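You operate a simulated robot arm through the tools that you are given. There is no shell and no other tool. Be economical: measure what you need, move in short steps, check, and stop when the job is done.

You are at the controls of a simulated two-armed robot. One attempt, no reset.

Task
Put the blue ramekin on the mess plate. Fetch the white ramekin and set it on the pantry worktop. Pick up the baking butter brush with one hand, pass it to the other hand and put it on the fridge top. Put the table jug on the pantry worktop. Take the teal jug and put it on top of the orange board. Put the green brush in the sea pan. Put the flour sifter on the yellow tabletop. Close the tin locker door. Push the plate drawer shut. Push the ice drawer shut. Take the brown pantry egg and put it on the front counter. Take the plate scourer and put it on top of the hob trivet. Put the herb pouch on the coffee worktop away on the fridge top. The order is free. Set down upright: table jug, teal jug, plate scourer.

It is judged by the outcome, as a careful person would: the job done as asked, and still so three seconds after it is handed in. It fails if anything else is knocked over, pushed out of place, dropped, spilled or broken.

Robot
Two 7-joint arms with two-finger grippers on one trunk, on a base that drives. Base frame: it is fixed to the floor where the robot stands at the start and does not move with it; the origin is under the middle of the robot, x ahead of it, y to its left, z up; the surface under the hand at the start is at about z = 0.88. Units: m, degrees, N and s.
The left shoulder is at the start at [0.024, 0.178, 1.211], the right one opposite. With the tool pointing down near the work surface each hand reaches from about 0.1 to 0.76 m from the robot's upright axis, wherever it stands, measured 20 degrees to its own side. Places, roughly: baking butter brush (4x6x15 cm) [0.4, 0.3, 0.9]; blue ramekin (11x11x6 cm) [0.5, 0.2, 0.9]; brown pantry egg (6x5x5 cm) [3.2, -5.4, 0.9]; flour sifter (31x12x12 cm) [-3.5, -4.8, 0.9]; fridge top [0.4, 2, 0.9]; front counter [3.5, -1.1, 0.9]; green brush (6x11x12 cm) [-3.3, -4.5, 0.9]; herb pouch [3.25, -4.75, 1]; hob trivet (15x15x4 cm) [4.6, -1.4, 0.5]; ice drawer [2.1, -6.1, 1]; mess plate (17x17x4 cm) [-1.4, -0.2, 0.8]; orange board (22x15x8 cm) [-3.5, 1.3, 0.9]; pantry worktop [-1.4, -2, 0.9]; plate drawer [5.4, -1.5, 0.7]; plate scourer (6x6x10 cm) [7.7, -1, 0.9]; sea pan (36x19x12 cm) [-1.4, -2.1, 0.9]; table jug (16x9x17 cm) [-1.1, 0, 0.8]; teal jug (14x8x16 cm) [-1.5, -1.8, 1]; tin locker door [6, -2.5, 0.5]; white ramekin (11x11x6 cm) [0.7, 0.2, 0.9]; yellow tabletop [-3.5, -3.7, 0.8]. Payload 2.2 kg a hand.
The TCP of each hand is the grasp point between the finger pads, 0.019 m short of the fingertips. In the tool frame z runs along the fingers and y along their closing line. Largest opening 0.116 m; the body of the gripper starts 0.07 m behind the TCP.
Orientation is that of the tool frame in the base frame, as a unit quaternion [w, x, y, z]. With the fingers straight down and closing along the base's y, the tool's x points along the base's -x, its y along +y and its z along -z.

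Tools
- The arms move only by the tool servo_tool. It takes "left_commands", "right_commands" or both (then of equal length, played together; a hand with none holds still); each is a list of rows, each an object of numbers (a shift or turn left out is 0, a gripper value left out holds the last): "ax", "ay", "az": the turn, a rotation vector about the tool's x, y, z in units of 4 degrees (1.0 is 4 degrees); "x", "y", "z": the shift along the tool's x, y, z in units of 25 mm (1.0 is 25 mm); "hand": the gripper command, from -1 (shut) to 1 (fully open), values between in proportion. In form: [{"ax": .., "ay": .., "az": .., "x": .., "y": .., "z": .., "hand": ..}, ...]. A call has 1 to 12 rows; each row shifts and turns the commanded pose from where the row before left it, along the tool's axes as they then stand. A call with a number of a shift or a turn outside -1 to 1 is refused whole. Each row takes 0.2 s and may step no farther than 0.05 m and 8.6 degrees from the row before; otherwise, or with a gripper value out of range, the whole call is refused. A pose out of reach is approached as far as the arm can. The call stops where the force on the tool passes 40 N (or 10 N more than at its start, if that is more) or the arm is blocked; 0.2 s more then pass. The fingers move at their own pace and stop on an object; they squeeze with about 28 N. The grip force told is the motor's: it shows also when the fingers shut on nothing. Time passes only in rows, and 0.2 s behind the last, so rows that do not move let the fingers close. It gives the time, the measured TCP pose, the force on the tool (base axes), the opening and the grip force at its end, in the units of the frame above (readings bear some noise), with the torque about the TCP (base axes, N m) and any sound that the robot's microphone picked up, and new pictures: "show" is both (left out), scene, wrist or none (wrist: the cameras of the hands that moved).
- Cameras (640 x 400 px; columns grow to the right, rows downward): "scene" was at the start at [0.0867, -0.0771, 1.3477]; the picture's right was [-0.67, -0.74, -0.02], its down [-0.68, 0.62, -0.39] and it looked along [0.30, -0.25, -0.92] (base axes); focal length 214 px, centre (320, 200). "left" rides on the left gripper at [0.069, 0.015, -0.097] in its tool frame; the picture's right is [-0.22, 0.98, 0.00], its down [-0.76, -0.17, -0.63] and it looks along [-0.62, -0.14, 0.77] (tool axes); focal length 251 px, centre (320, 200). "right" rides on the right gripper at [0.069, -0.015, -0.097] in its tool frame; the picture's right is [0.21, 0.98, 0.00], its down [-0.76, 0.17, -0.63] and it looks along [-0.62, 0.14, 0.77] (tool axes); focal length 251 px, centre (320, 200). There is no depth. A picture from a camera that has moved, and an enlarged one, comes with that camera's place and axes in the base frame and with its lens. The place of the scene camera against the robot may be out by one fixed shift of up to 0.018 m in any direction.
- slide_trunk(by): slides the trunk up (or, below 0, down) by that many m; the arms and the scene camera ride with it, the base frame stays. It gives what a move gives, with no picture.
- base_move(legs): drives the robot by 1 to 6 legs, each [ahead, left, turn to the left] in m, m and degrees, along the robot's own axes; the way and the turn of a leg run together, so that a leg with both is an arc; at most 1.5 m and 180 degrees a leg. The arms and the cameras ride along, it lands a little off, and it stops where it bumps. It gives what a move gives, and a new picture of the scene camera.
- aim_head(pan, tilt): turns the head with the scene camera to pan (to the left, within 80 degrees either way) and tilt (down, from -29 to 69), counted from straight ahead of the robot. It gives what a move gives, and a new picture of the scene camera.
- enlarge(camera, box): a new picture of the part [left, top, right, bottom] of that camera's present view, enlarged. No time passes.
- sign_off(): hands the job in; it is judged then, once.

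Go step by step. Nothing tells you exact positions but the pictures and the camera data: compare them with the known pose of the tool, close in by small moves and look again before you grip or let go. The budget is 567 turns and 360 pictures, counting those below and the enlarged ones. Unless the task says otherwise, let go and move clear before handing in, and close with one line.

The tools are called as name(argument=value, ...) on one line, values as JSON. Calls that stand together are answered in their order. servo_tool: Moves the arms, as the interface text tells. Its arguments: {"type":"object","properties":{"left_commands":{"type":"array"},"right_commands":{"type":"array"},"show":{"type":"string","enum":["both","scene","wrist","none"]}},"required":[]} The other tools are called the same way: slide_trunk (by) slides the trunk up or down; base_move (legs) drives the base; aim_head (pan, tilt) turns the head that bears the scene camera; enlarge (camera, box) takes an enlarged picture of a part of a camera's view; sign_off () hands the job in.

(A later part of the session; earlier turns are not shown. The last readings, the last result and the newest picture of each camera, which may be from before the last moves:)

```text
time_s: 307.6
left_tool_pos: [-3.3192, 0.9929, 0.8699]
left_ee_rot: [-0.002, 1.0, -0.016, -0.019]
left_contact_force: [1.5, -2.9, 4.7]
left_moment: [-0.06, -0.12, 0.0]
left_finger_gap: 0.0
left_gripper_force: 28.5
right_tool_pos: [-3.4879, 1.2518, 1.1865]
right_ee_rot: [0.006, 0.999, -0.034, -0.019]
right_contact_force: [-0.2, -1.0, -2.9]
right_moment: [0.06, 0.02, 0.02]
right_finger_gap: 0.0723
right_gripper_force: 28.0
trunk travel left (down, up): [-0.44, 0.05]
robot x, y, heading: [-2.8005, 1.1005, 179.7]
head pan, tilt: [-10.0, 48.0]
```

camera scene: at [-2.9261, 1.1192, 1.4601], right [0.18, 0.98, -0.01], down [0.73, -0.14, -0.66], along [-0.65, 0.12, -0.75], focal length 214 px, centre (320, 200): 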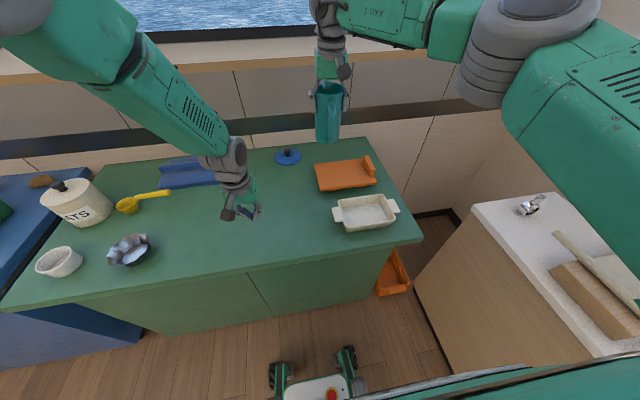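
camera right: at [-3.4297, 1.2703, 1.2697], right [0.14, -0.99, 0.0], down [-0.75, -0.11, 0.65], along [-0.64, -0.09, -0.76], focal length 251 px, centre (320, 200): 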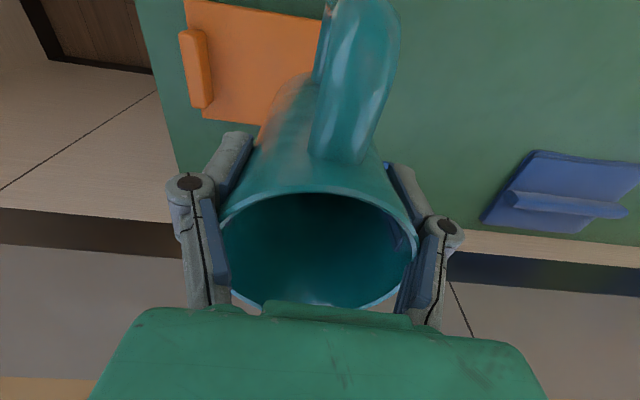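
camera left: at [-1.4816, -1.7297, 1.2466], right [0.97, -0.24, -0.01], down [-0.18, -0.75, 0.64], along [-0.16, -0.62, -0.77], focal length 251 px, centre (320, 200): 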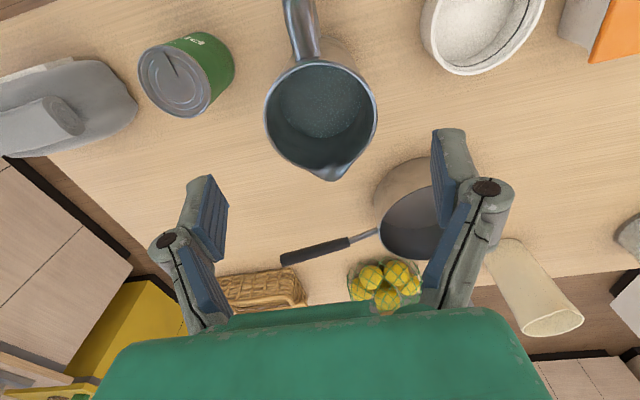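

Contact at surface z ≈ 0.85. I press a little and hold.

servo_tool(left_commands=[{"z": 0.2}, {"z": 0}, {"z": 0}, {"z": 0}, {"z": 0}, {"z": 0}, {"z": 0}, {"z": 0}], show="none")

slide_trunk(by=0)

slide_trunk(by=0)

slide_trunk(by=0)

```text
time_s: 308.5
left_tool_pos: [-3.3205, 1.0109, 0.8698]
left_ee_rot: [-0.01, 0.999, -0.02, -0.027]
left_contact_force: [2.3, 10.6, 18.8]
left_moment: [0.14, -0.23, 0.15]
left_finger_gap: 0.0
left_gripper_force: 28.3
right_tool_pos: [-3.4834, 1.2587, 1.187]
right_ee_rot: [0.007, 0.999, -0.034, -0.02]
right_contact_force: [0.7, -1.7, -3.8]
right_moment: [0.1, -0.01, 0.0]
right_finger_gap: 0.0721
right_gripper_force: 28.0
trunk travel left (down, up): [-0.44, 0.05]
robot x, y, heading: [-2.8034, 1.1037, 179.6]
head pan, tilt: [-10.0, 48.0]
stopped in row 4 (left hand): the force on the tool passed its limit at 49 N (the readings are from after the stop); the commanded pose is now the measured one
```

```text
time_s: 309.0
left_tool_pos: [-3.3195, 1.0201, 0.8692]
left_ee_rot: [-0.003, 0.999, -0.021, -0.026]
left_contact_force: [-0.8, -9.0, 15.1]
left_moment: [-0.2, -0.11, -0.12]
left_finger_gap: 0.0
left_gripper_force: 28.3
right_tool_pos: [-3.4842, 1.2749, 1.1867]
right_ee_rot: [0.012, 0.999, -0.035, -0.02]
right_contact_force: [-0.6, 0.5, -3.2]
right_moment: [-0.03, 0.02, 0.03]
right_finger_gap: 0.0724
right_gripper_force: 28.0
trunk travel left (down, up): [-0.44, 0.05]
robot x, y, heading: [-2.8013, 1.1049, 179.5]
head pan, tilt: [-10.0, 48.0]
```

```text
time_s: 309.5
left_tool_pos: [-3.3188, 1.0199, 0.8692]
left_ee_rot: [-0.003, 0.999, -0.02, -0.027]
left_contact_force: [-4.0, 2.3, 16.7]
left_moment: [0.03, -0.11, 0.02]
left_finger_gap: 0.0
left_gripper_force: 28.3
right_tool_pos: [-3.484, 1.2725, 1.1866]
right_ee_rot: [0.012, 0.999, -0.035, -0.021]
right_contact_force: [-0.8, 0.4, -2.8]
right_moment: [-0.01, 0.0, 0.01]
right_finger_gap: 0.0723
right_gripper_force: 29.0
trunk travel left (down, up): [-0.44, 0.05]
robot x, y, heading: [-2.8016, 1.1037, 179.7]
head pan, tilt: [-10.0, 48.0]
```

```text
time_s: 310.0
left_tool_pos: [-3.3183, 1.0197, 0.8678]
left_ee_rot: [-0.005, 0.999, -0.022, -0.027]
left_contact_force: [-4.4, 9.1, 17.6]
left_moment: [0.16, -0.09, 0.05]
left_finger_gap: 0.0002
left_gripper_force: 28.4
right_tool_pos: [-3.4833, 1.2723, 1.1865]
right_ee_rot: [0.011, 0.999, -0.036, -0.021]
right_contact_force: [0.5, 0.0, -3.4]
right_moment: [-0.01, 0.03, 0.0]
right_finger_gap: 0.0725
right_gripper_force: 27.2
trunk travel left (down, up): [-0.44, 0.05]
robot x, y, heading: [-2.8036, 1.1046, 179.8]
head pan, tilt: [-10.0, 48.0]
```

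Steady now with the left fingers pressed. I align the teal jug over the board (slowly) and check.

servo_tool(right_commands=[{"ay": 0.37, "y": -0.15}, {"y": -0.25, "x": -0.1}, {"y": -0.25, "x": -0.1}, {"y": -0.25, "x": -0.1}, {"y": -0.25, "x": -0.1}, {"y": -0.25}, {"y": -0.15}, {"z": 0.5}, {"z": 0.7}, {"z": 0.7}, {"z": 0.7}], show="both")

```text
time_s: 312.4
left_tool_pos: [-3.3186, 1.0175, 0.8693]
left_ee_rot: [-0.005, 0.999, -0.02, -0.026]
left_contact_force: [-3.9, 7.6, 22.0]
left_moment: [0.11, -0.16, 0.08]
left_finger_gap: 0.0001
left_gripper_force: 28.2
right_tool_pos: [-3.4906, 1.3086, 1.1205]
right_ee_rot: [0.011, 0.999, -0.035, -0.007]
right_contact_force: [0.7, 0.3, -2.9]
right_moment: [0.01, 0.03, 0.01]
right_finger_gap: 0.0724
right_gripper_force: 28.3
trunk travel left (down, up): [-0.44, 0.05]
robot x, y, heading: [-2.8023, 1.1039, 179.6]
head pan, tilt: [-10.0, 48.0]
camera scene: at [-2.9239, 1.1284, 1.4611], right [0.18, 0.98, 0.0], down [0.73, -0.14, -0.67], along [-0.66, 0.12, -0.75], focal length 214 px, centre (320, 200)
camera right: at [-3.4197, 1.3218, 1.2155], right [0.14, -0.99, 0.02], down [-0.76, -0.1, 0.65], along [-0.64, -0.11, -0.76], focal length 251 px, centre (320, 200)
```

scene: 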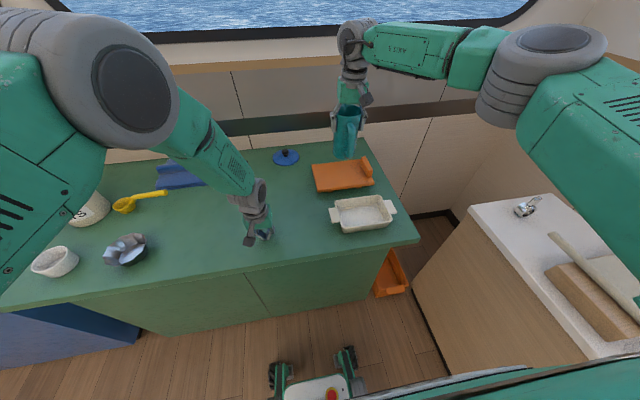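
right: 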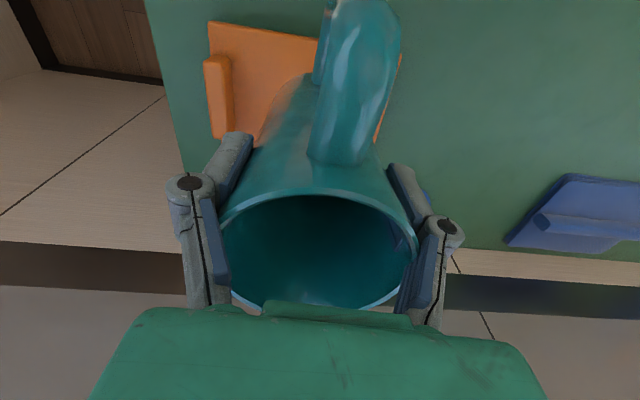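

The board centre is ~2 cm further ahead; I shift and lower the jug.

servo_tool(right_commands=[{"x": -0.4}, {"x": -0.4}, {"z": 0.6}, {"z": 0.7}, {"z": 0.7}, {"z": 0.6}, {"z": 0.4}, {"z": 0.3}], show="both")

```text
time_s: 314.2
left_tool_pos: [-3.3188, 1.018, 0.8681]
left_ee_rot: [-0.004, 0.999, -0.02, -0.026]
left_contact_force: [-1.7, 2.9, 23.6]
left_moment: [0.01, -0.18, 0.06]
left_finger_gap: 0.0
left_gripper_force: 28.5
right_tool_pos: [-3.514, 1.3072, 1.0375]
right_ee_rot: [0.011, 0.999, -0.035, -0.008]
right_contact_force: [-0.1, 0.3, -2.0]
right_moment: [-0.01, 0.02, 0.02]
right_finger_gap: 0.0722
right_gripper_force: 28.1
trunk travel left (down, up): [-0.44, 0.05]
robot x, y, heading: [-2.8011, 1.1056, 179.5]
head pan, tilt: [-10.0, 48.0]
camera scene: at [-2.9236, 1.1263, 1.4611], right [0.18, 0.98, 0.0], down [0.73, -0.13, -0.67], along [-0.66, 0.12, -0.75], focal length 214 px, centre (320, 200)
camera right: at [-3.4422, 1.3201, 1.1339], right [0.15, -0.99, 0.02], down [-0.76, -0.1, 0.65], along [-0.64, -0.11, -0.76], focal length 251 px, centre (320, 200)
```

scene: 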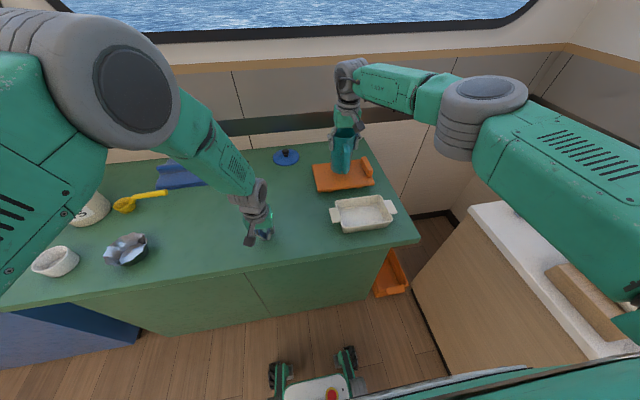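
right: 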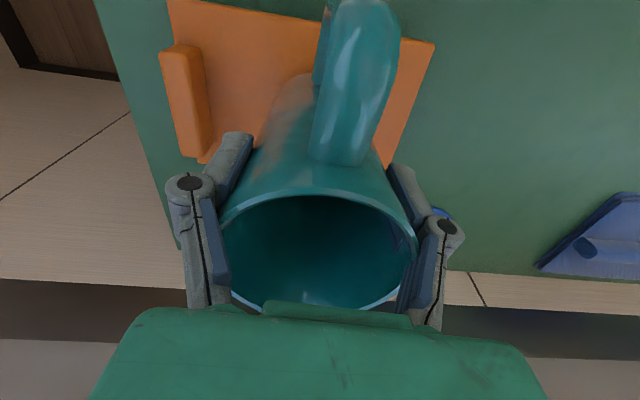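

servo_tool(right_commands=[{"z": 0.2}, {"z": 0.2}, {"z": 0.2}, {"z": 0.15}, {"z": 0.15}], show="none")

servo_tool(right_commands=[{"z": 0.12}, {"z": 0.12}, {"z": 0.12}], show="none")

```text
time_s: 315.4
left_tool_pos: [-3.3178, 1.0181, 0.8683]
left_ee_rot: [-0.005, 0.999, -0.02, -0.026]
left_contact_force: [-1.4, 1.0, 22.9]
left_moment: [-0.03, -0.2, -0.02]
left_finger_gap: 0.0
left_gripper_force: 28.1
right_tool_pos: [-3.5143, 1.3083, 1.0148]
right_ee_rot: [0.011, 0.999, -0.036, -0.009]
right_contact_force: [-0.2, 0.1, -3.5]
right_moment: [0.01, -0.01, 0.0]
right_finger_gap: 0.0724
right_gripper_force: 28.9
trunk travel left (down, up): [-0.44, 0.05]
robot x, y, heading: [-2.8004, 1.101, 180.0]
head pan, tilt: [-10.0, 48.0]
```

```text
time_s: 316.2
left_tool_pos: [-3.3192, 1.0166, 0.8693]
left_ee_rot: [-0.005, 0.999, -0.019, -0.026]
left_contact_force: [0.1, -0.5, 23.1]
left_moment: [-0.05, -0.25, 0.0]
left_finger_gap: 0.0
left_gripper_force: 28.5
right_tool_pos: [-3.5152, 1.3083, 1.0042]
right_ee_rot: [0.011, 0.999, -0.036, -0.008]
right_contact_force: [-0.1, -0.8, -3.6]
right_moment: [-0.02, 0.05, 0.02]
right_finger_gap: 0.0726
right_gripper_force: 27.9
trunk travel left (down, up): [-0.44, 0.05]
robot x, y, heading: [-2.7987, 1.0999, 179.7]
head pan, tilt: [-10.0, 48.0]
```

servo_tool(right_commands=[{"z": 0.12}, {"z": 0.12}, {"z": 0.12}], show="none")

servo_tool(right_commands=[{"z": 0.1}, {"z": 0.1}], show="wrist")

```text
time_s: 317.0
left_tool_pos: [-3.318, 1.017, 0.8695]
left_ee_rot: [-0.005, 0.999, -0.021, -0.028]
left_contact_force: [-4.5, 2.2, 10.3]
left_moment: [0.01, -0.02, -0.05]
left_finger_gap: 0.0
left_gripper_force: 28.4
right_tool_pos: [-3.5148, 1.3058, 1.0009]
right_ee_rot: [0.011, 0.999, -0.036, -0.01]
right_contact_force: [1.1, -0.2, 17.7]
right_moment: [0.43, -0.22, 0.0]
right_finger_gap: 0.0726
right_gripper_force: 28.2
trunk travel left (down, up): [-0.44, 0.05]
robot x, y, heading: [-2.801, 1.1046, 179.5]
head pan, tilt: [-10.0, 48.0]
```

```text
time_s: 317.6
left_tool_pos: [-3.3136, 1.0158, 0.8692]
left_ee_rot: [-0.004, 0.999, -0.021, -0.025]
left_contact_force: [6.9, -3.5, 13.7]
left_moment: [-0.07, -0.26, -0.01]
left_finger_gap: 0.0
left_gripper_force: 28.2
right_tool_pos: [-3.5164, 1.3049, 1.0008]
right_ee_rot: [0.011, 0.999, -0.035, -0.012]
right_contact_force: [3.7, -1.4, 6.0]
right_moment: [-0.09, -0.46, -0.03]
right_finger_gap: 0.0728
right_gripper_force: 28.0
trunk travel left (down, up): [-0.44, 0.05]
robot x, y, heading: [-2.7991, 1.1022, 179.7]
head pan, tilt: [-10.0, 48.0]
stopped in row 2 (right hand): the force on the tool passed its limit at 41 N (the readings are from after the stop); the commanded pose is now the measured one
camera right: at [-3.4442, 1.3172, 1.0958], right [0.14, -0.99, 0.02], down [-0.75, -0.1, 0.66], along [-0.65, -0.11, -0.76], focal length 251 px, centre (320, 200)
```

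right: 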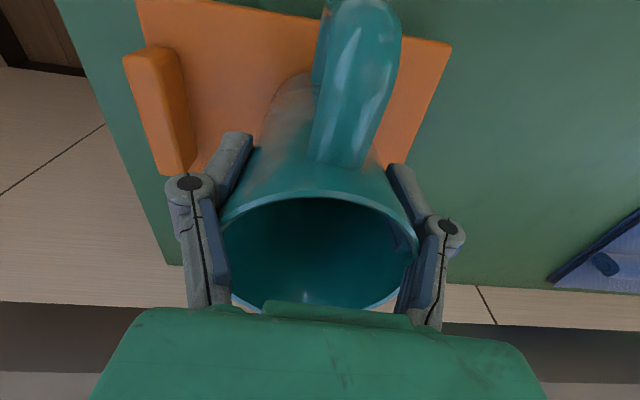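

The jug stands on the board. Open and lift away.

servo_tool(right_commands=[{"hand": 0.35}, {"hand": 0.5}, {"hand": 0.6}, {"hand": 0.6}, {"z": -0.5}, {"z": -0.7}, {"z": -0.8}, {"z": -0.8}, {"z": -0.8}, {"z": -0.8}], show="both")

```text
time_s: 319.8
left_tool_pos: [-3.3145, 1.0177, 0.8681]
left_ee_rot: [-0.005, 0.999, -0.021, -0.026]
left_contact_force: [4.3, -4.7, 16.9]
left_moment: [-0.11, -0.24, -0.03]
left_finger_gap: 0.0
left_gripper_force: 28.5
right_tool_pos: [-3.5122, 1.3065, 1.1105]
right_ee_rot: [0.01, 0.999, -0.037, -0.013]
right_contact_force: [-0.6, 0.8, -0.2]
right_moment: [-0.02, 0.02, -0.02]
right_finger_gap: 0.0927
right_gripper_force: 0.0
trunk travel left (down, up): [-0.44, 0.05]
robot x, y, heading: [-2.7988, 1.1029, 179.7]
head pan, tilt: [-10.0, 48.0]
camera scene: at [-2.9228, 1.1228, 1.4612], right [0.18, 0.98, 0.0], down [0.73, -0.13, -0.67], along [-0.66, 0.12, -0.75], focal length 214 px, centre (320, 200)
camera right: at [-3.4395, 1.3189, 1.2054], right [0.14, -0.99, 0.02], down [-0.75, -0.1, 0.65], along [-0.65, -0.11, -0.76], focal length 251 px, centre (320, 200)
```

scene: 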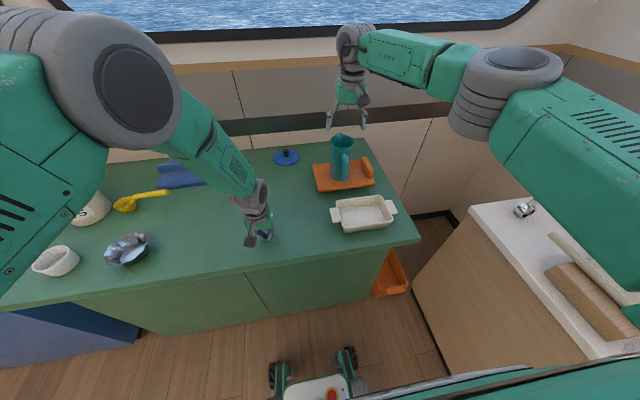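
right: 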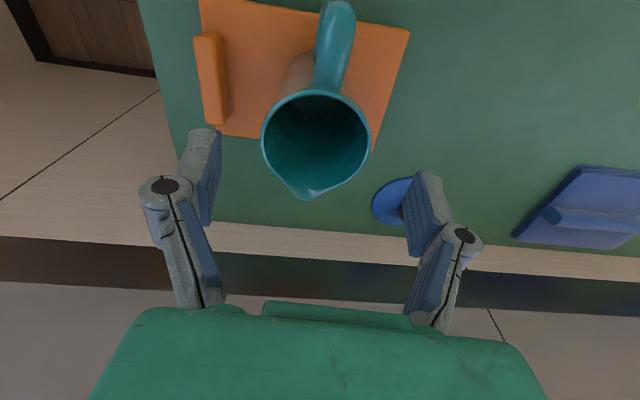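

Teal jug placed upright on the orange board. I retract both hands, back up and drive south toward the yellow counter.

servo_tool(left_commands=[{"z": -0.3}, {"z": -0.6}, {"z": -0.8}, {"z": -0.8}, {"z": -0.8}, {"z": -0.8}, {"z": -0.8}, {"z": -0.8}, {"z": -0.8, "x": 0.4}, {"z": -0.8, "x": 0.7}, {"z": -0.6, "x": 0.7}, {"x": 0.7}], right_commands=[{"z": -0.4}, {"z": -0.5}, {"z": -0.5}, {"x": 0.5}, {"x": 0.8}, {"x": 0.8}, {"x": 0.8}, {"x": 0.8}, {"x": 0.8}, {"x": 0.8}, {"x": 0.8}, {"x": 0.8}], show="none")

base_move(legs=[[-0.6, 0, 0], [0, 0, 90], [1.2, 0, 0], [1.2, 0, 0], [1.0, 0, 0]])

aim_head(pan=-30, tilt=25)

```text
time_s: 322.4
left_tool_pos: [-3.2419, 1.0133, 1.0616]
left_ee_rot: [-0.008, 1.0, -0.017, -0.024]
left_contact_force: [0.7, 1.0, 0.2]
left_moment: [-0.01, 0.05, 0.01]
left_finger_gap: 0.0001
left_gripper_force: 28.7
right_tool_pos: [-3.3389, 1.2979, 1.1408]
right_ee_rot: [0.012, 0.999, -0.037, -0.013]
right_contact_force: [0.4, 0.2, 0.3]
right_moment: [-0.04, 0.01, 0.04]
right_finger_gap: 0.0927
right_gripper_force: 0.0
trunk travel left (down, up): [-0.44, 0.05]
robot x, y, heading: [-2.8033, 1.1071, 179.9]
head pan, tilt: [-10.0, 48.0]
```

```text
time_s: 345.8
left_tool_pos: [-2.2024, -2.7469, 1.063]
left_ee_rot: [0.011, 0.722, 0.691, -0.024]
left_contact_force: [0.3, -0.3, -0.1]
left_moment: [0.0, -0.01, -0.01]
left_finger_gap: 0.0
left_gripper_force: 28.4
right_tool_pos: [-2.4874, -2.8394, 1.1408]
right_ee_rot: [0.017, 0.736, 0.677, -0.001]
right_contact_force: [0.6, 0.8, -0.5]
right_moment: [-0.01, -0.01, -0.01]
right_finger_gap: 0.0928
right_gripper_force: 0.0
trunk travel left (down, up): [-0.44, 0.05]
robot x, y, heading: [-2.2855, -2.303, -91.1]
head pan, tilt: [-10.0, 48.0]
camera scene: at [-2.3049, -2.4217, 1.461], right [-0.98, 0.19, 0.0], down [0.14, 0.73, -0.67], along [-0.13, -0.65, -0.75], focal length 214 px, centre (320, 200)
```

scene: 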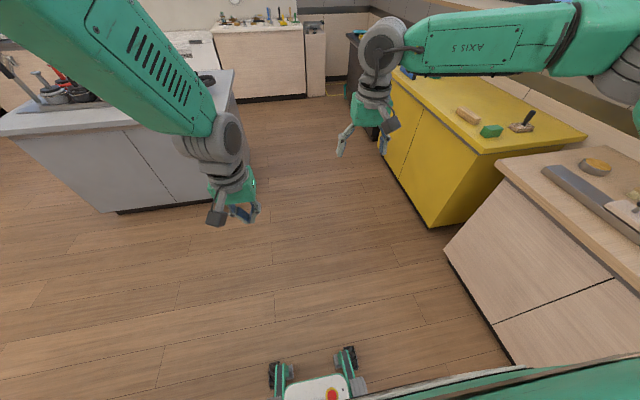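

```text
time_s: 346.6
left_tool_pos: [-2.2006, -2.7442, 1.0647]
left_ee_rot: [0.013, 0.722, 0.691, -0.027]
left_contact_force: [0.1, 0.0, 0.0]
left_moment: [0.03, 0.01, -0.01]
left_finger_gap: 0.0002
left_gripper_force: 29.2
right_tool_pos: [-2.4877, -2.8366, 1.1433]
right_ee_rot: [0.019, 0.735, 0.677, -0.002]
right_contact_force: [0.9, 0.3, 0.0]
right_moment: [0.05, 0.01, 0.01]
right_finger_gap: 0.0926
right_gripper_force: 0.0
trunk travel left (down, up): [-0.44, 0.05]
robot x, y, heading: [-2.2875, -2.3082, -91.1]
head pan, tilt: [-30.0, 25.0]
camera scene: at [-2.3376, -2.4238, 1.4956], right [-0.86, 0.51, 0.0], down [0.22, 0.37, -0.9], along [-0.47, -0.78, -0.43], focal length 214 px, centre (320, 200)
```

scene: 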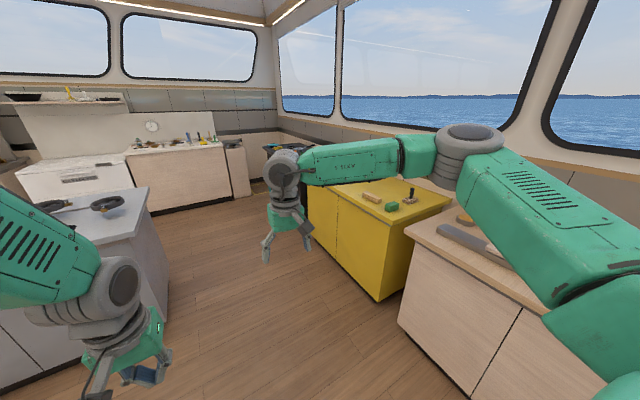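

The yellow tabletop is ahead right; the sifter and green brush lie further beyond. I drive on south.

base_move(legs=[[1.3, 0, 0]])

aim_head(pan=-45, tilt=30)

```text
time_s: 353.2
left_tool_pos: [-2.2204, -4.0475, 1.0644]
left_ee_rot: [0.013, 0.722, 0.691, -0.028]
left_contact_force: [-0.5, 1.6, -0.4]
left_moment: [0.0, -0.02, 0.01]
left_finger_gap: 0.0
left_gripper_force: 28.4
right_tool_pos: [-2.5072, -4.1409, 1.1432]
right_ee_rot: [0.018, 0.735, 0.678, -0.002]
right_contact_force: [-0.5, 0.5, -0.3]
right_moment: [-0.03, -0.02, 0.0]
right_finger_gap: 0.0927
right_gripper_force: 0.0
trunk travel left (down, up): [-0.44, 0.05]
robot x, y, heading: [-2.3075, -3.6039, -90.7]
head pan, tilt: [-30.0, 25.0]
camera scene: at [-2.3575, -3.7272, 1.4957], right [-0.86, 0.51, 0.0], down [0.22, 0.37, -0.9], along [-0.46, -0.78, -0.43], focal length 214 px, centre (320, 200)
```

scene: 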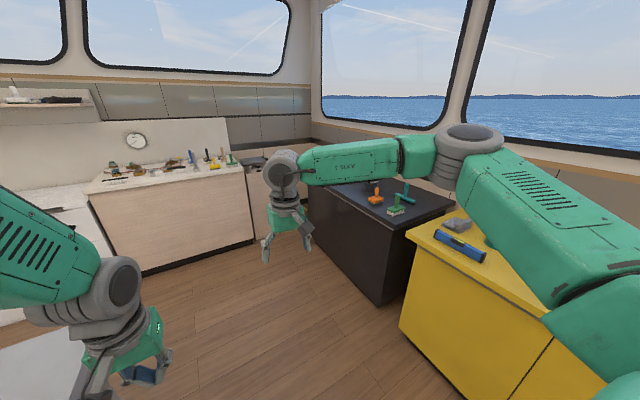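

```text
time_s: 354.0
left_tool_pos: [-2.2203, -4.0438, 1.0667]
left_ee_rot: [0.013, 0.722, 0.691, -0.028]
left_contact_force: [-0.4, 0.6, 0.5]
left_moment: [-0.02, -0.01, 0.02]
left_finger_gap: 0.0001
left_gripper_force: 28.8
right_tool_pos: [-2.5068, -4.1367, 1.1443]
right_ee_rot: [0.02, 0.735, 0.678, -0.002]
right_contact_force: [-1.3, -0.3, 0.2]
right_moment: [-0.01, 0.0, 0.0]
right_finger_gap: 0.093
right_gripper_force: 0.3
trunk travel left (down, up): [-0.44, 0.05]
robot x, y, heading: [-2.3057, -3.6042, -91.0]
head pan, tilt: [-45.0, 30.0]
camera scene: at [-2.3757, -3.7114, 1.4877], right [-0.7, 0.72, 0.0], down [0.36, 0.35, -0.86], along [-0.62, -0.6, -0.5], focal length 214 px, centre (320, 200)
```

scene: 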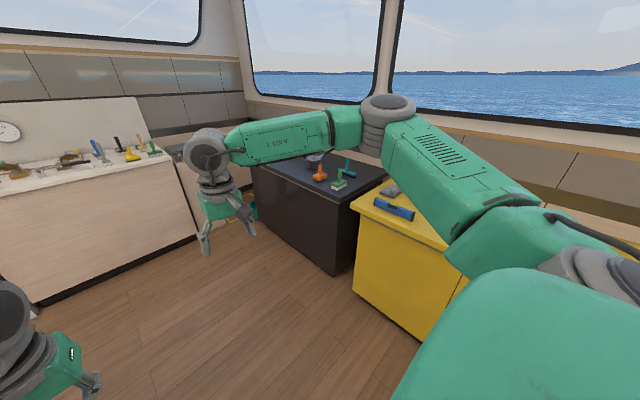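

Green brush (and silver sifter) are on the dark counter around x -3.3, y -4.5. I drive to stand in front of it facing west.

base_move(legs=[[0.95, 0, 0], [0, 0, -89]])

aim_head(pan=0, tilt=40)

```text
time_s: 362.7
left_tool_pos: [-2.7652, -4.6544, 1.0684]
left_ee_rot: [-0.011, 0.999, -0.015, -0.03]
left_contact_force: [-0.5, -0.9, -0.3]
left_moment: [0.02, 0.0, 0.01]
left_finger_gap: 0.0
left_gripper_force: 28.0
right_tool_pos: [-2.8628, -4.3701, 1.1441]
right_ee_rot: [0.011, 0.999, -0.033, -0.016]
right_contact_force: [0.0, 0.4, 0.9]
right_moment: [0.03, -0.03, 0.0]
right_finger_gap: 0.0928
right_gripper_force: 0.1
trunk travel left (down, up): [-0.44, 0.05]
robot x, y, heading: [-2.3313, -4.5619, 180.0]
head pan, tilt: [-45.0, 30.0]
camera scene: at [-2.4408, -4.491, 1.4878], right [0.71, 0.71, 0.0], down [0.36, -0.35, -0.86], along [-0.61, 0.61, -0.5], focal length 214 px, centre (320, 200)
```

scene: 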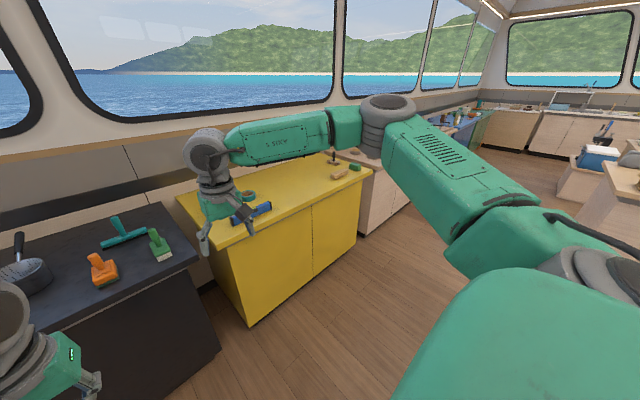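

```text
time_s: 363.8
left_tool_pos: [-2.7645, -4.6549, 1.0681]
left_ee_rot: [-0.011, 0.999, -0.016, -0.031]
left_contact_force: [-0.6, 0.4, 0.3]
left_moment: [0.02, -0.02, 0.0]
left_finger_gap: 0.0001
left_gripper_force: 28.6
right_tool_pos: [-2.8598, -4.3695, 1.1467]
right_ee_rot: [0.011, 0.999, -0.035, -0.018]
right_contact_force: [1.3, 0.2, -0.8]
right_moment: [-0.03, 0.0, -0.01]
right_finger_gap: 0.0929
right_gripper_force: 0.1
trunk travel left (down, up): [-0.44, 0.05]
robot x, y, heading: [-2.3318, -4.5608, 179.8]
head pan, tilt: [0.0, 40.0]
camera scene: at [-2.462, -4.5536, 1.4724], right [0.0, 1.0, 0.0], down [0.65, 0.0, -0.76], along [-0.76, 0.0, -0.65], focal length 214 px, centre (320, 200)
```

scene: 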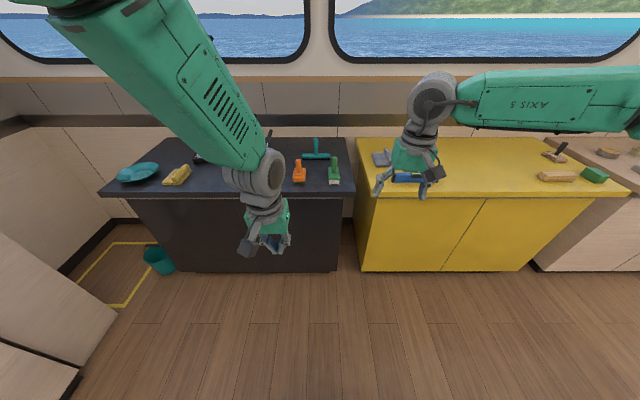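

servo_tool(left_commands=[{"y": 0.6, "z": -0.3}, {"y": 0.8, "z": -0.3}, {"y": 0.8, "z": -0.3}, {"y": 0.8, "z": -0.3}, {"y": 0.8, "z": -0.3}, {"y": 0.8, "hand": 1}, {"y": 0.8}, {"y": 0.8}, {"y": 0.6}], show="none")

base_move(legs=[[0.42, 0, 0]])

enlarge(camera="scene", box=[60, 100, 400, 312])

```text
time_s: 365.8
left_tool_pos: [-2.7673, -4.8275, 1.1026]
left_ee_rot: [-0.011, 0.999, -0.015, -0.031]
left_contact_force: [0.7, 0.0, 0.4]
left_moment: [-0.01, -0.02, 0.02]
left_finger_gap: 0.1159
left_gripper_force: 0.0
right_tool_pos: [-2.8593, -4.3706, 1.1463]
right_ee_rot: [0.011, 0.999, -0.034, -0.017]
right_contact_force: [0.7, -0.1, 0.1]
right_moment: [-0.02, 0.0, 0.01]
right_finger_gap: 0.0928
right_gripper_force: 0.1
trunk travel left (down, up): [-0.44, 0.05]
robot x, y, heading: [-2.3321, -4.5628, 180.0]
head pan, tilt: [0.0, 40.0]
```

```text
time_s: 368.4
left_tool_pos: [-3.1844, -4.8263, 1.1026]
left_ee_rot: [-0.011, 0.999, -0.014, -0.032]
left_contact_force: [-0.6, 0.3, 0.7]
left_moment: [0.01, -0.02, -0.01]
left_finger_gap: 0.116
left_gripper_force: 0.0
right_tool_pos: [-3.2768, -4.3708, 1.1471]
right_ee_rot: [0.011, 0.999, -0.034, -0.017]
right_contact_force: [0.4, 0.1, -0.5]
right_moment: [-0.04, -0.01, 0.0]
right_finger_gap: 0.093
right_gripper_force: 0.2
trunk travel left (down, up): [-0.44, 0.05]
robot x, y, heading: [-2.7482, -4.5592, -179.7]
head pan, tilt: [0.0, 40.0]
camera scene: at [-2.8786, -4.5553, 1.4725], right [0.0, 1.0, 0.0], down [0.65, 0.0, -0.76], along [-0.76, 0.0, -0.65], focal length 214 px, centre (320, 200)
```

scene: 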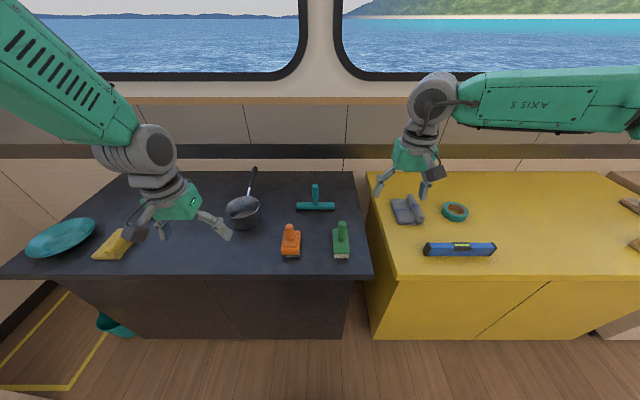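

```text
1.88 times, centred on (230, 206) of scene
camera zoom: at [-2.8786, -4.5553, 1.4725], right [0.0, 1.0, 0.0], down [0.65, 0.0, -0.76], along [-0.76, 0.0, -0.65], focal length 404 px, centre (489, 189)
```

zoom: 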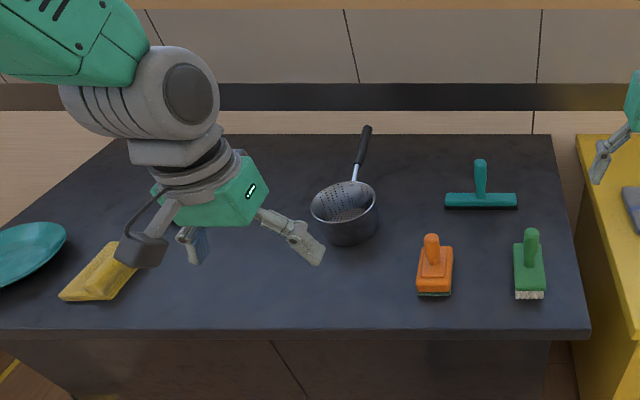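

The green brush stands at about [-3.32, -4.487]; the sifter (perforated pot with handle) is at about [-3.445, -4.834]. First the brush with the right hand.

servo_tool(right_commands=[{"x": -0.2, "y": 0.4, "hand": 1}, {"x": -0.3, "y": 0.7}, {"x": -0.3, "y": 0.8}, {"x": -0.3, "y": 0.8}, {"x": -0.3, "y": 0.8}, {"x": -0.3, "y": 0.7}, {"x": -0.2, "y": 0.5}], show="wrist")

```text
time_s: 370.0
left_tool_pos: [-3.1826, -4.8272, 1.1031]
left_ee_rot: [-0.012, 0.999, -0.014, -0.033]
left_contact_force: [-0.5, -1.2, -0.3]
left_moment: [0.01, 0.01, 0.03]
left_finger_gap: 0.1157
left_gripper_force: 0.1
right_tool_pos: [-3.3302, -4.4865, 1.1538]
right_ee_rot: [0.011, 0.999, -0.035, -0.019]
right_contact_force: [-0.2, 0.1, -0.6]
right_moment: [0.03, 0.02, 0.02]
right_finger_gap: 0.1159
right_gripper_force: 0.0
trunk travel left (down, up): [-0.44, 0.05]
robot x, y, heading: [-2.7472, -4.5614, 180.1]
head pan, tilt: [0.0, 40.0]
camera right: at [-3.2568, -4.4752, 1.2472], right [0.15, -0.99, 0.01], down [-0.74, -0.1, 0.66], along [-0.66, -0.11, -0.75], focal length 251 px, centre (320, 200)
```

right: 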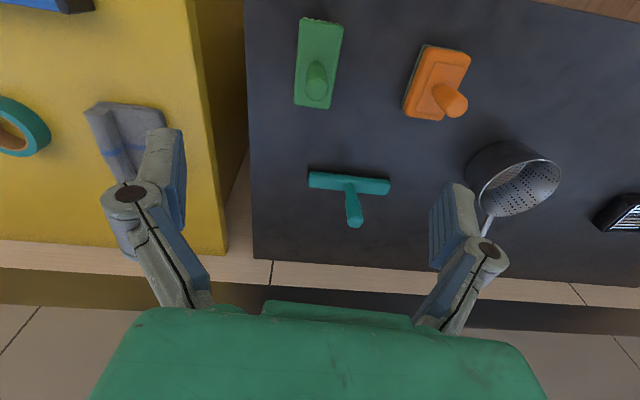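

Brush handle is right below at about [-3.345, -4.489]. Descend and close.

servo_tool(right_commands=[{"x": -0.28, "z": 0.6}, {"z": 0.9}, {"z": 0.9}, {"z": 0.9}, {"z": 0.9}, {"z": 0.9}, {"z": 0.9}, {"z": 0.9}, {"z": 0.8}], show="wrist")

```text
time_s: 372.0
left_tool_pos: [-3.1826, -4.8265, 1.1035]
left_ee_rot: [-0.012, 0.999, -0.014, -0.033]
left_contact_force: [-0.5, -0.4, 0.2]
left_moment: [0.02, -0.01, 0.0]
left_finger_gap: 0.116
left_gripper_force: 0.0
right_tool_pos: [-3.3463, -4.4899, 0.9604]
right_ee_rot: [0.011, 0.999, -0.034, -0.019]
right_contact_force: [0.0, 0.9, 0.6]
right_moment: [0.03, -0.02, 0.01]
right_finger_gap: 0.1156
right_gripper_force: 0.0
trunk travel left (down, up): [-0.44, 0.05]
robot x, y, heading: [-2.7484, -4.5586, 179.9]
head pan, tilt: [0.0, 40.0]
camera right: at [-3.2729, -4.4776, 1.054], right [0.15, -0.99, 0.01], down [-0.74, -0.1, 0.66], along [-0.66, -0.11, -0.75], focal length 251 px, centre (320, 200)
```

right: 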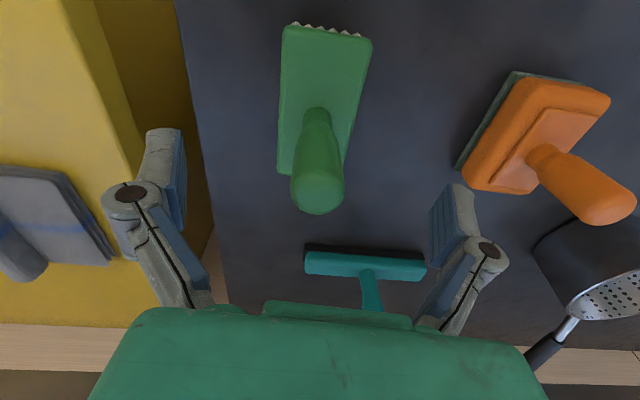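

servo_tool(right_commands=[{"z": 0.5}, {"z": 0.5}, {"hand": 0.3}, {"hand": -0.3}, {"hand": -1}, {"hand": -1}, {"hand": -1}], show="wrist")

```text
time_s: 373.6
left_tool_pos: [-3.1819, -4.8277, 1.1042]
left_ee_rot: [-0.012, 0.999, -0.014, -0.033]
left_contact_force: [-0.2, -0.3, 0.3]
left_moment: [0.0, 0.0, -0.03]
left_finger_gap: 0.1159
left_gripper_force: 0.1
right_tool_pos: [-3.347, -4.4898, 0.9359]
right_ee_rot: [0.011, 0.999, -0.034, -0.02]
right_contact_force: [-1.0, 0.3, 1.1]
right_moment: [-0.02, -0.01, -0.02]
right_finger_gap: 0.0241
right_gripper_force: 27.8
trunk travel left (down, up): [-0.44, 0.05]
robot x, y, heading: [-2.7503, -4.5606, -180.1]
head pan, tilt: [0.0, 40.0]
camera right: at [-3.2724, -4.4775, 1.0299], right [0.15, -0.99, 0.01], down [-0.74, -0.1, 0.66], along [-0.66, -0.11, -0.75], focal length 251 px, centre (320, 200)
```

right: 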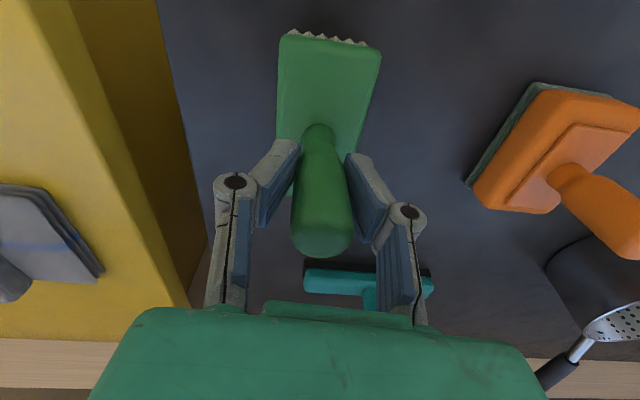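

Green brush handle gripped (24 mm). Lift it.

servo_tool(right_commands=[{"z": -0.4}, {"z": -0.7}, {"z": -0.9}, {"z": -0.9}, {"z": -0.9}, {"z": -0.9}, {"z": -0.9}, {"z": -0.9}, {"z": -0.9}, {"z": -0.7}], show="wrist")

```text
time_s: 375.8
left_tool_pos: [-3.1808, -4.827, 1.1033]
left_ee_rot: [-0.012, 0.999, -0.014, -0.033]
left_contact_force: [0.7, -0.4, -0.5]
left_moment: [-0.01, 0.0, 0.05]
left_finger_gap: 0.1161
left_gripper_force: 0.0
right_tool_pos: [-3.3387, -4.4848, 1.1401]
right_ee_rot: [0.01, 0.999, -0.035, -0.02]
right_contact_force: [0.7, 0.1, -2.1]
right_moment: [0.0, 0.01, 0.0]
right_finger_gap: 0.024
right_gripper_force: 28.2
trunk travel left (down, up): [-0.44, 0.05]
robot x, y, heading: [-2.7497, -4.558, -180.1]
head pan, tilt: [0.0, 40.0]
camera right: at [-3.2648, -4.4737, 1.2334], right [0.15, -0.99, 0.01], down [-0.74, -0.1, 0.66], along [-0.66, -0.11, -0.75], focal length 251 px, centre (320, 200)
```

right: 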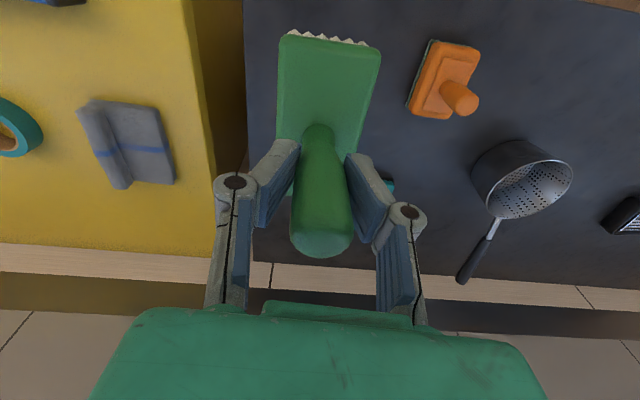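

enlarge(camera="left", box=[0, 0, 640, 400])

```text
1.00 times, centred on (320, 200) of left (not enlarged: the box is as wide or as high as the picture)
camera zoom: at [-3.1075, -4.847, 1.1955], right [-0.24, -0.97, -0.01], down [-0.71, 0.17, 0.68], along [-0.66, 0.17, -0.73], focal length 251 px, centre (320, 200)
```

zoom: 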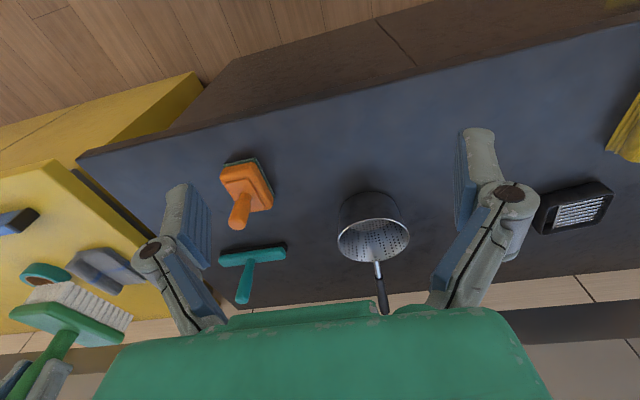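

Sifter centre about [-3.474, -4.848]. I drive 0.1 m closer and bring the left hand above its right-hand wall (y ≈ -4.79).

base_move(legs=[[0.1, 0, 0]])

servo_tool(left_commands=[{"x": -0.8, "y": -0.2}, {"x": -0.9, "y": -0.2}, {"x": -0.9, "y": -0.2}, {"x": -0.9, "y": -0.2}, {"x": -0.9, "y": -0.2}, {"x": -0.9, "y": -0.2}, {"x": -0.9, "y": -0.2}, {"x": -0.6, "y": -0.2}], show="wrist")

```text
time_s: 376.9
left_tool_pos: [-3.2829, -4.8265, 1.1038]
left_ee_rot: [-0.011, 0.999, -0.014, -0.033]
left_contact_force: [-0.5, 0.6, 0.1]
left_moment: [-0.02, -0.01, 0.05]
left_finger_gap: 0.116
left_gripper_force: 0.1
right_tool_pos: [-3.4393, -4.485, 1.14]
right_ee_rot: [0.011, 0.999, -0.034, -0.019]
right_contact_force: [-0.7, 0.3, -1.2]
right_moment: [-0.01, -0.03, -0.05]
right_finger_gap: 0.0241
right_gripper_force: 27.8
trunk travel left (down, up): [-0.44, 0.05]
robot x, y, heading: [-2.8528, -4.5613, 180.3]
head pan, tilt: [0.0, 40.0]
camera scene: at [-2.9788, -4.5562, 1.4726], right [0.0, 1.0, 0.0], down [0.64, 0.0, -0.76], along [-0.76, 0.0, -0.64], focal length 214 px, centre (320, 200)
```

scene: 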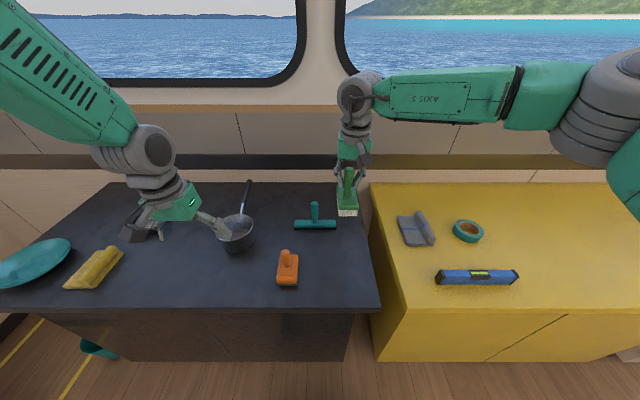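

```text
time_s: 378.7
left_tool_pos: [-3.4485, -4.7808, 1.117]
left_ee_rot: [-0.011, 0.999, -0.015, -0.033]
left_contact_force: [-0.2, -0.3, -0.6]
left_moment: [0.0, -0.01, 0.01]
left_finger_gap: 0.1161
left_gripper_force: 0.0
right_tool_pos: [-3.4389, -4.4849, 1.1409]
right_ee_rot: [0.011, 0.999, -0.034, -0.02]
right_contact_force: [0.1, 0.0, -1.0]
right_moment: [-0.02, 0.0, 0.0]
right_finger_gap: 0.0238
right_gripper_force: 27.8
trunk travel left (down, up): [-0.44, 0.05]
robot x, y, heading: [-2.854, -4.5618, 179.9]
head pan, tilt: [0.0, 40.0]
camera left: at [-3.375, -4.8005, 1.2085], right [-0.24, -0.97, -0.01], down [-0.71, 0.17, 0.69], along [-0.66, 0.17, -0.73], focal length 251 px, centre (320, 200)
```

left: 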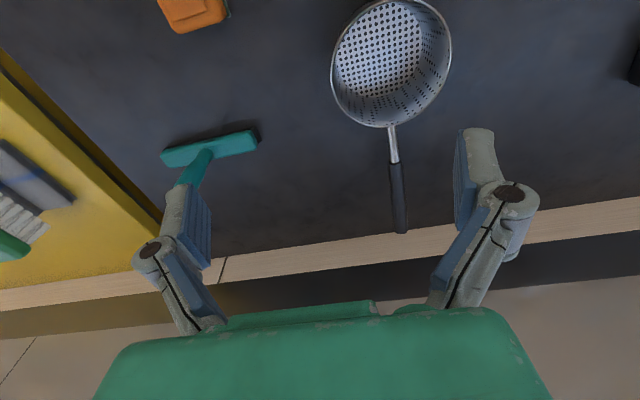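

Rim centre about [-3.459, -4.850]; I level the hand, align to the wall at y ≈ -4.791 and descend part way.

servo_tool(left_commands=[{"ax": -0.33, "ay": 0.95, "hand": 0.4}, {"x": -0.42, "y": 0.4}, {"z": 0.7}, {"z": 0.8}, {"z": 0.8}, {"z": 0.8}, {"z": 0.8}, {"z": 0.7}], show="wrist")

```text
time_s: 380.5
left_tool_pos: [-3.4594, -4.7925, 1.0033]
left_ee_rot: [0.001, 1.0, -0.015, -0.001]
left_contact_force: [0.2, 0.7, -1.4]
left_moment: [-0.02, -0.03, 0.06]
left_finger_gap: 0.081
left_gripper_force: 0.0
right_tool_pos: [-3.4357, -4.486, 1.1404]
right_ee_rot: [0.011, 0.999, -0.034, -0.02]
right_contact_force: [0.2, 0.3, -1.9]
right_moment: [0.0, -0.01, 0.02]
right_finger_gap: 0.024
right_gripper_force: 27.7
trunk travel left (down, up): [-0.44, 0.05]
robot x, y, heading: [-2.8523, -4.5616, 179.9]
head pan, tilt: [0.0, 40.0]
camera left: at [-3.391, -4.8104, 1.0994], right [-0.24, -0.97, 0.0], down [-0.75, 0.19, 0.63], along [-0.61, 0.15, -0.77], focal length 251 px, centre (320, 200)
```

left: 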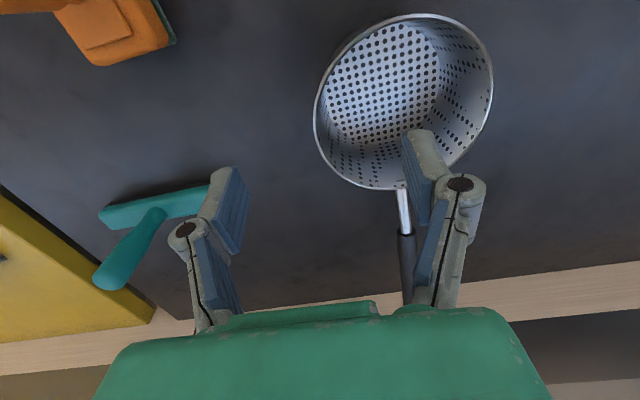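

Aligned with the wall. I nudge back 8 mm, descend and close.

servo_tool(left_commands=[{"x": 0.33}, {"z": 0.7}, {"z": 0.7}, {"z": 0.7}, {"z": 0.7}, {"hand": 0}, {"hand": -0.6}, {"hand": -1}, {"hand": -1}], show="wrist")

```text
time_s: 382.5
left_tool_pos: [-3.4523, -4.7915, 0.9334]
left_ee_rot: [0.001, 1.0, -0.016, -0.002]
left_contact_force: [0.5, -1.0, 1.7]
left_moment: [-0.05, 0.14, 0.13]
left_finger_gap: 0.0062
left_gripper_force: 27.6
right_tool_pos: [-3.4372, -4.4844, 1.1418]
right_ee_rot: [0.01, 0.999, -0.033, -0.02]
right_contact_force: [-0.6, 1.3, -2.6]
right_moment: [-0.04, 0.01, -0.03]
right_finger_gap: 0.024
right_gripper_force: 27.9
trunk travel left (down, up): [-0.44, 0.05]
robot x, y, heading: [-2.849, -4.5615, 180.0]
head pan, tilt: [0.0, 40.0]
camera left: at [-3.3835, -4.8096, 1.0299], right [-0.24, -0.97, 0.0], down [-0.75, 0.19, 0.63], along [-0.62, 0.15, -0.77], focal length 251 px, centre (320, 200)
```

left: 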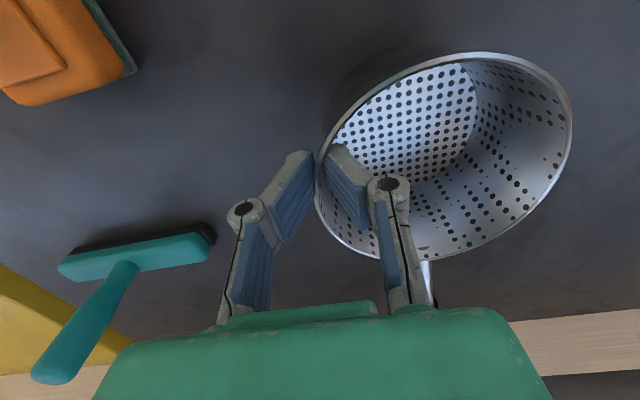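

Sifter wall gripped (6 mm). Lift gently.

servo_tool(left_commands=[{"z": -0.3}, {"z": -0.5}, {"z": -0.7}, {"z": -0.8}, {"z": -0.8}, {"z": -0.8}, {"z": -0.8}, {"z": -0.8}], show="both")

```text
time_s: 384.3
left_tool_pos: [-3.4524, -4.7904, 1.0704]
left_ee_rot: [0.001, 1.0, -0.015, 0.0]
left_contact_force: [0.7, 0.1, -2.5]
left_moment: [0.08, -0.1, 0.03]
left_finger_gap: 0.0058
left_gripper_force: 28.1
right_tool_pos: [-3.4368, -4.4843, 1.141]
right_ee_rot: [0.011, 0.999, -0.034, -0.021]
right_contact_force: [-0.5, 0.9, -1.1]
right_moment: [0.04, 0.01, 0.0]
right_finger_gap: 0.024
right_gripper_force: 28.0
trunk travel left (down, up): [-0.44, 0.05]
robot x, y, heading: [-2.8509, -4.5614, 180.0]
head pan, tilt: [0.0, 40.0]
camera scene: at [-2.982, -4.5561, 1.4723], right [0.0, 1.0, 0.0], down [0.65, 0.0, -0.76], along [-0.76, 0.0, -0.65], focal length 214 px, centre (320, 200)
camera left: at [-3.3835, -4.8084, 1.1671], right [-0.24, -0.97, 0.0], down [-0.75, 0.19, 0.63], along [-0.62, 0.15, -0.77], focal length 251 px, centre (320, 200)
```

scene: 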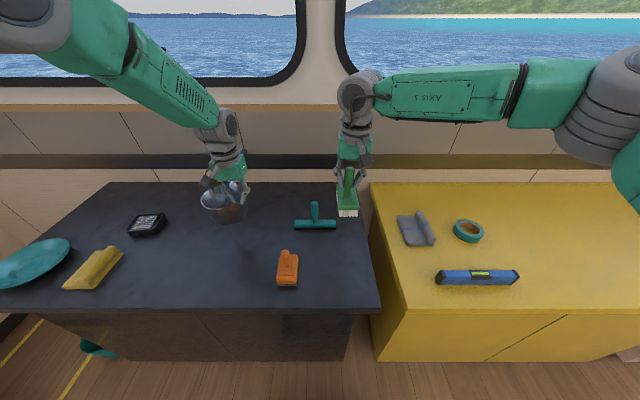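
left: 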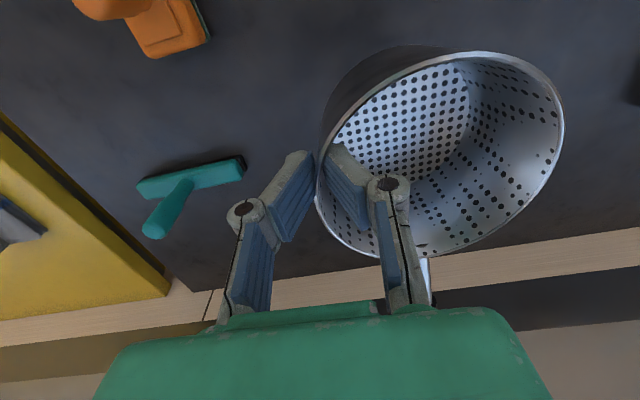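

Sifter is held level. I retract, then drive (back, turn, ahead, turn) to face the yellow tabletop near y ≈ -3.45.

servo_tool(left_commands=[{"z": -0.5, "x": 0.4}, {"z": -0.5, "x": 0.7}, {"z": -0.5, "x": 0.7}, {"z": -0.5, "x": 0.7}, {"x": 0.7}, {"x": 0.7}, {"x": 0.7}, {"x": 0.4}], right_commands=[{"x": 0.4}, {"x": 0.7}, {"x": 0.7}, {"x": 0.7}, {"x": 0.7}, {"x": 0.7}, {"x": 0.7}, {"x": 0.4}], show="none")

base_move(legs=[[-0.45, 0, 0], [0, 0, -90], [1.12, 0, 0], [0, 0, 90]])

```text
time_s: 386.1
left_tool_pos: [-3.3267, -4.7954, 1.1195]
left_ee_rot: [0.0, 1.0, -0.015, -0.001]
left_contact_force: [0.2, 1.2, -2.1]
left_moment: [0.06, -0.07, -0.01]
left_finger_gap: 0.0061
left_gripper_force: 28.3
right_tool_pos: [-3.3111, -4.4932, 1.1365]
right_ee_rot: [0.01, 0.999, -0.034, -0.021]
right_contact_force: [-1.2, 0.2, -1.2]
right_moment: [0.02, 0.01, 0.01]
right_finger_gap: 0.0238
right_gripper_force: 28.1
trunk travel left (down, up): [-0.44, 0.05]
robot x, y, heading: [-2.8519, -4.5577, 180.0]
head pan, tilt: [0.0, 40.0]
```

```text
time_s: 401.9
left_tool_pos: [-2.8675, -3.6348, 1.1197]
left_ee_rot: [0.001, 0.999, -0.037, 0.0]
left_contact_force: [-0.1, -0.4, -1.7]
left_moment: [0.09, -0.08, 0.02]
left_finger_gap: 0.0058
left_gripper_force: 27.8
right_tool_pos: [-2.8408, -3.3344, 1.1361]
right_ee_rot: [0.01, 0.998, -0.054, -0.021]
right_contact_force: [0.1, -0.8, -1.1]
right_moment: [0.0, -0.05, 0.0]
right_finger_gap: 0.0238
right_gripper_force: 27.8
trunk travel left (down, up): [-0.44, 0.05]
robot x, y, heading: [-2.3839, -3.4224, 177.6]
head pan, tilt: [0.0, 40.0]
camera scene: at [-2.5134, -3.4112, 1.4723], right [0.04, 1.0, 0.0], down [0.65, -0.03, -0.76], along [-0.76, 0.03, -0.65], focal length 214 px, centre (320, 200)
```

scene: 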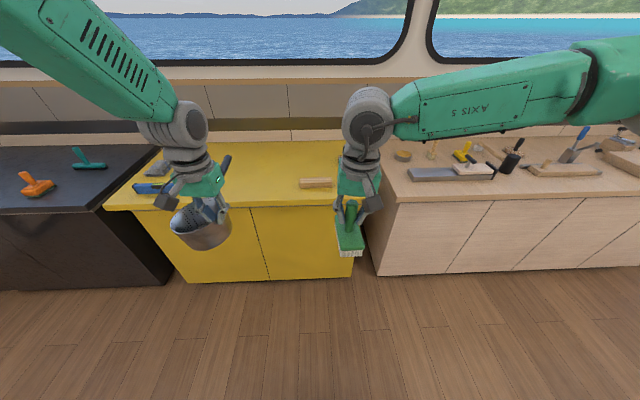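

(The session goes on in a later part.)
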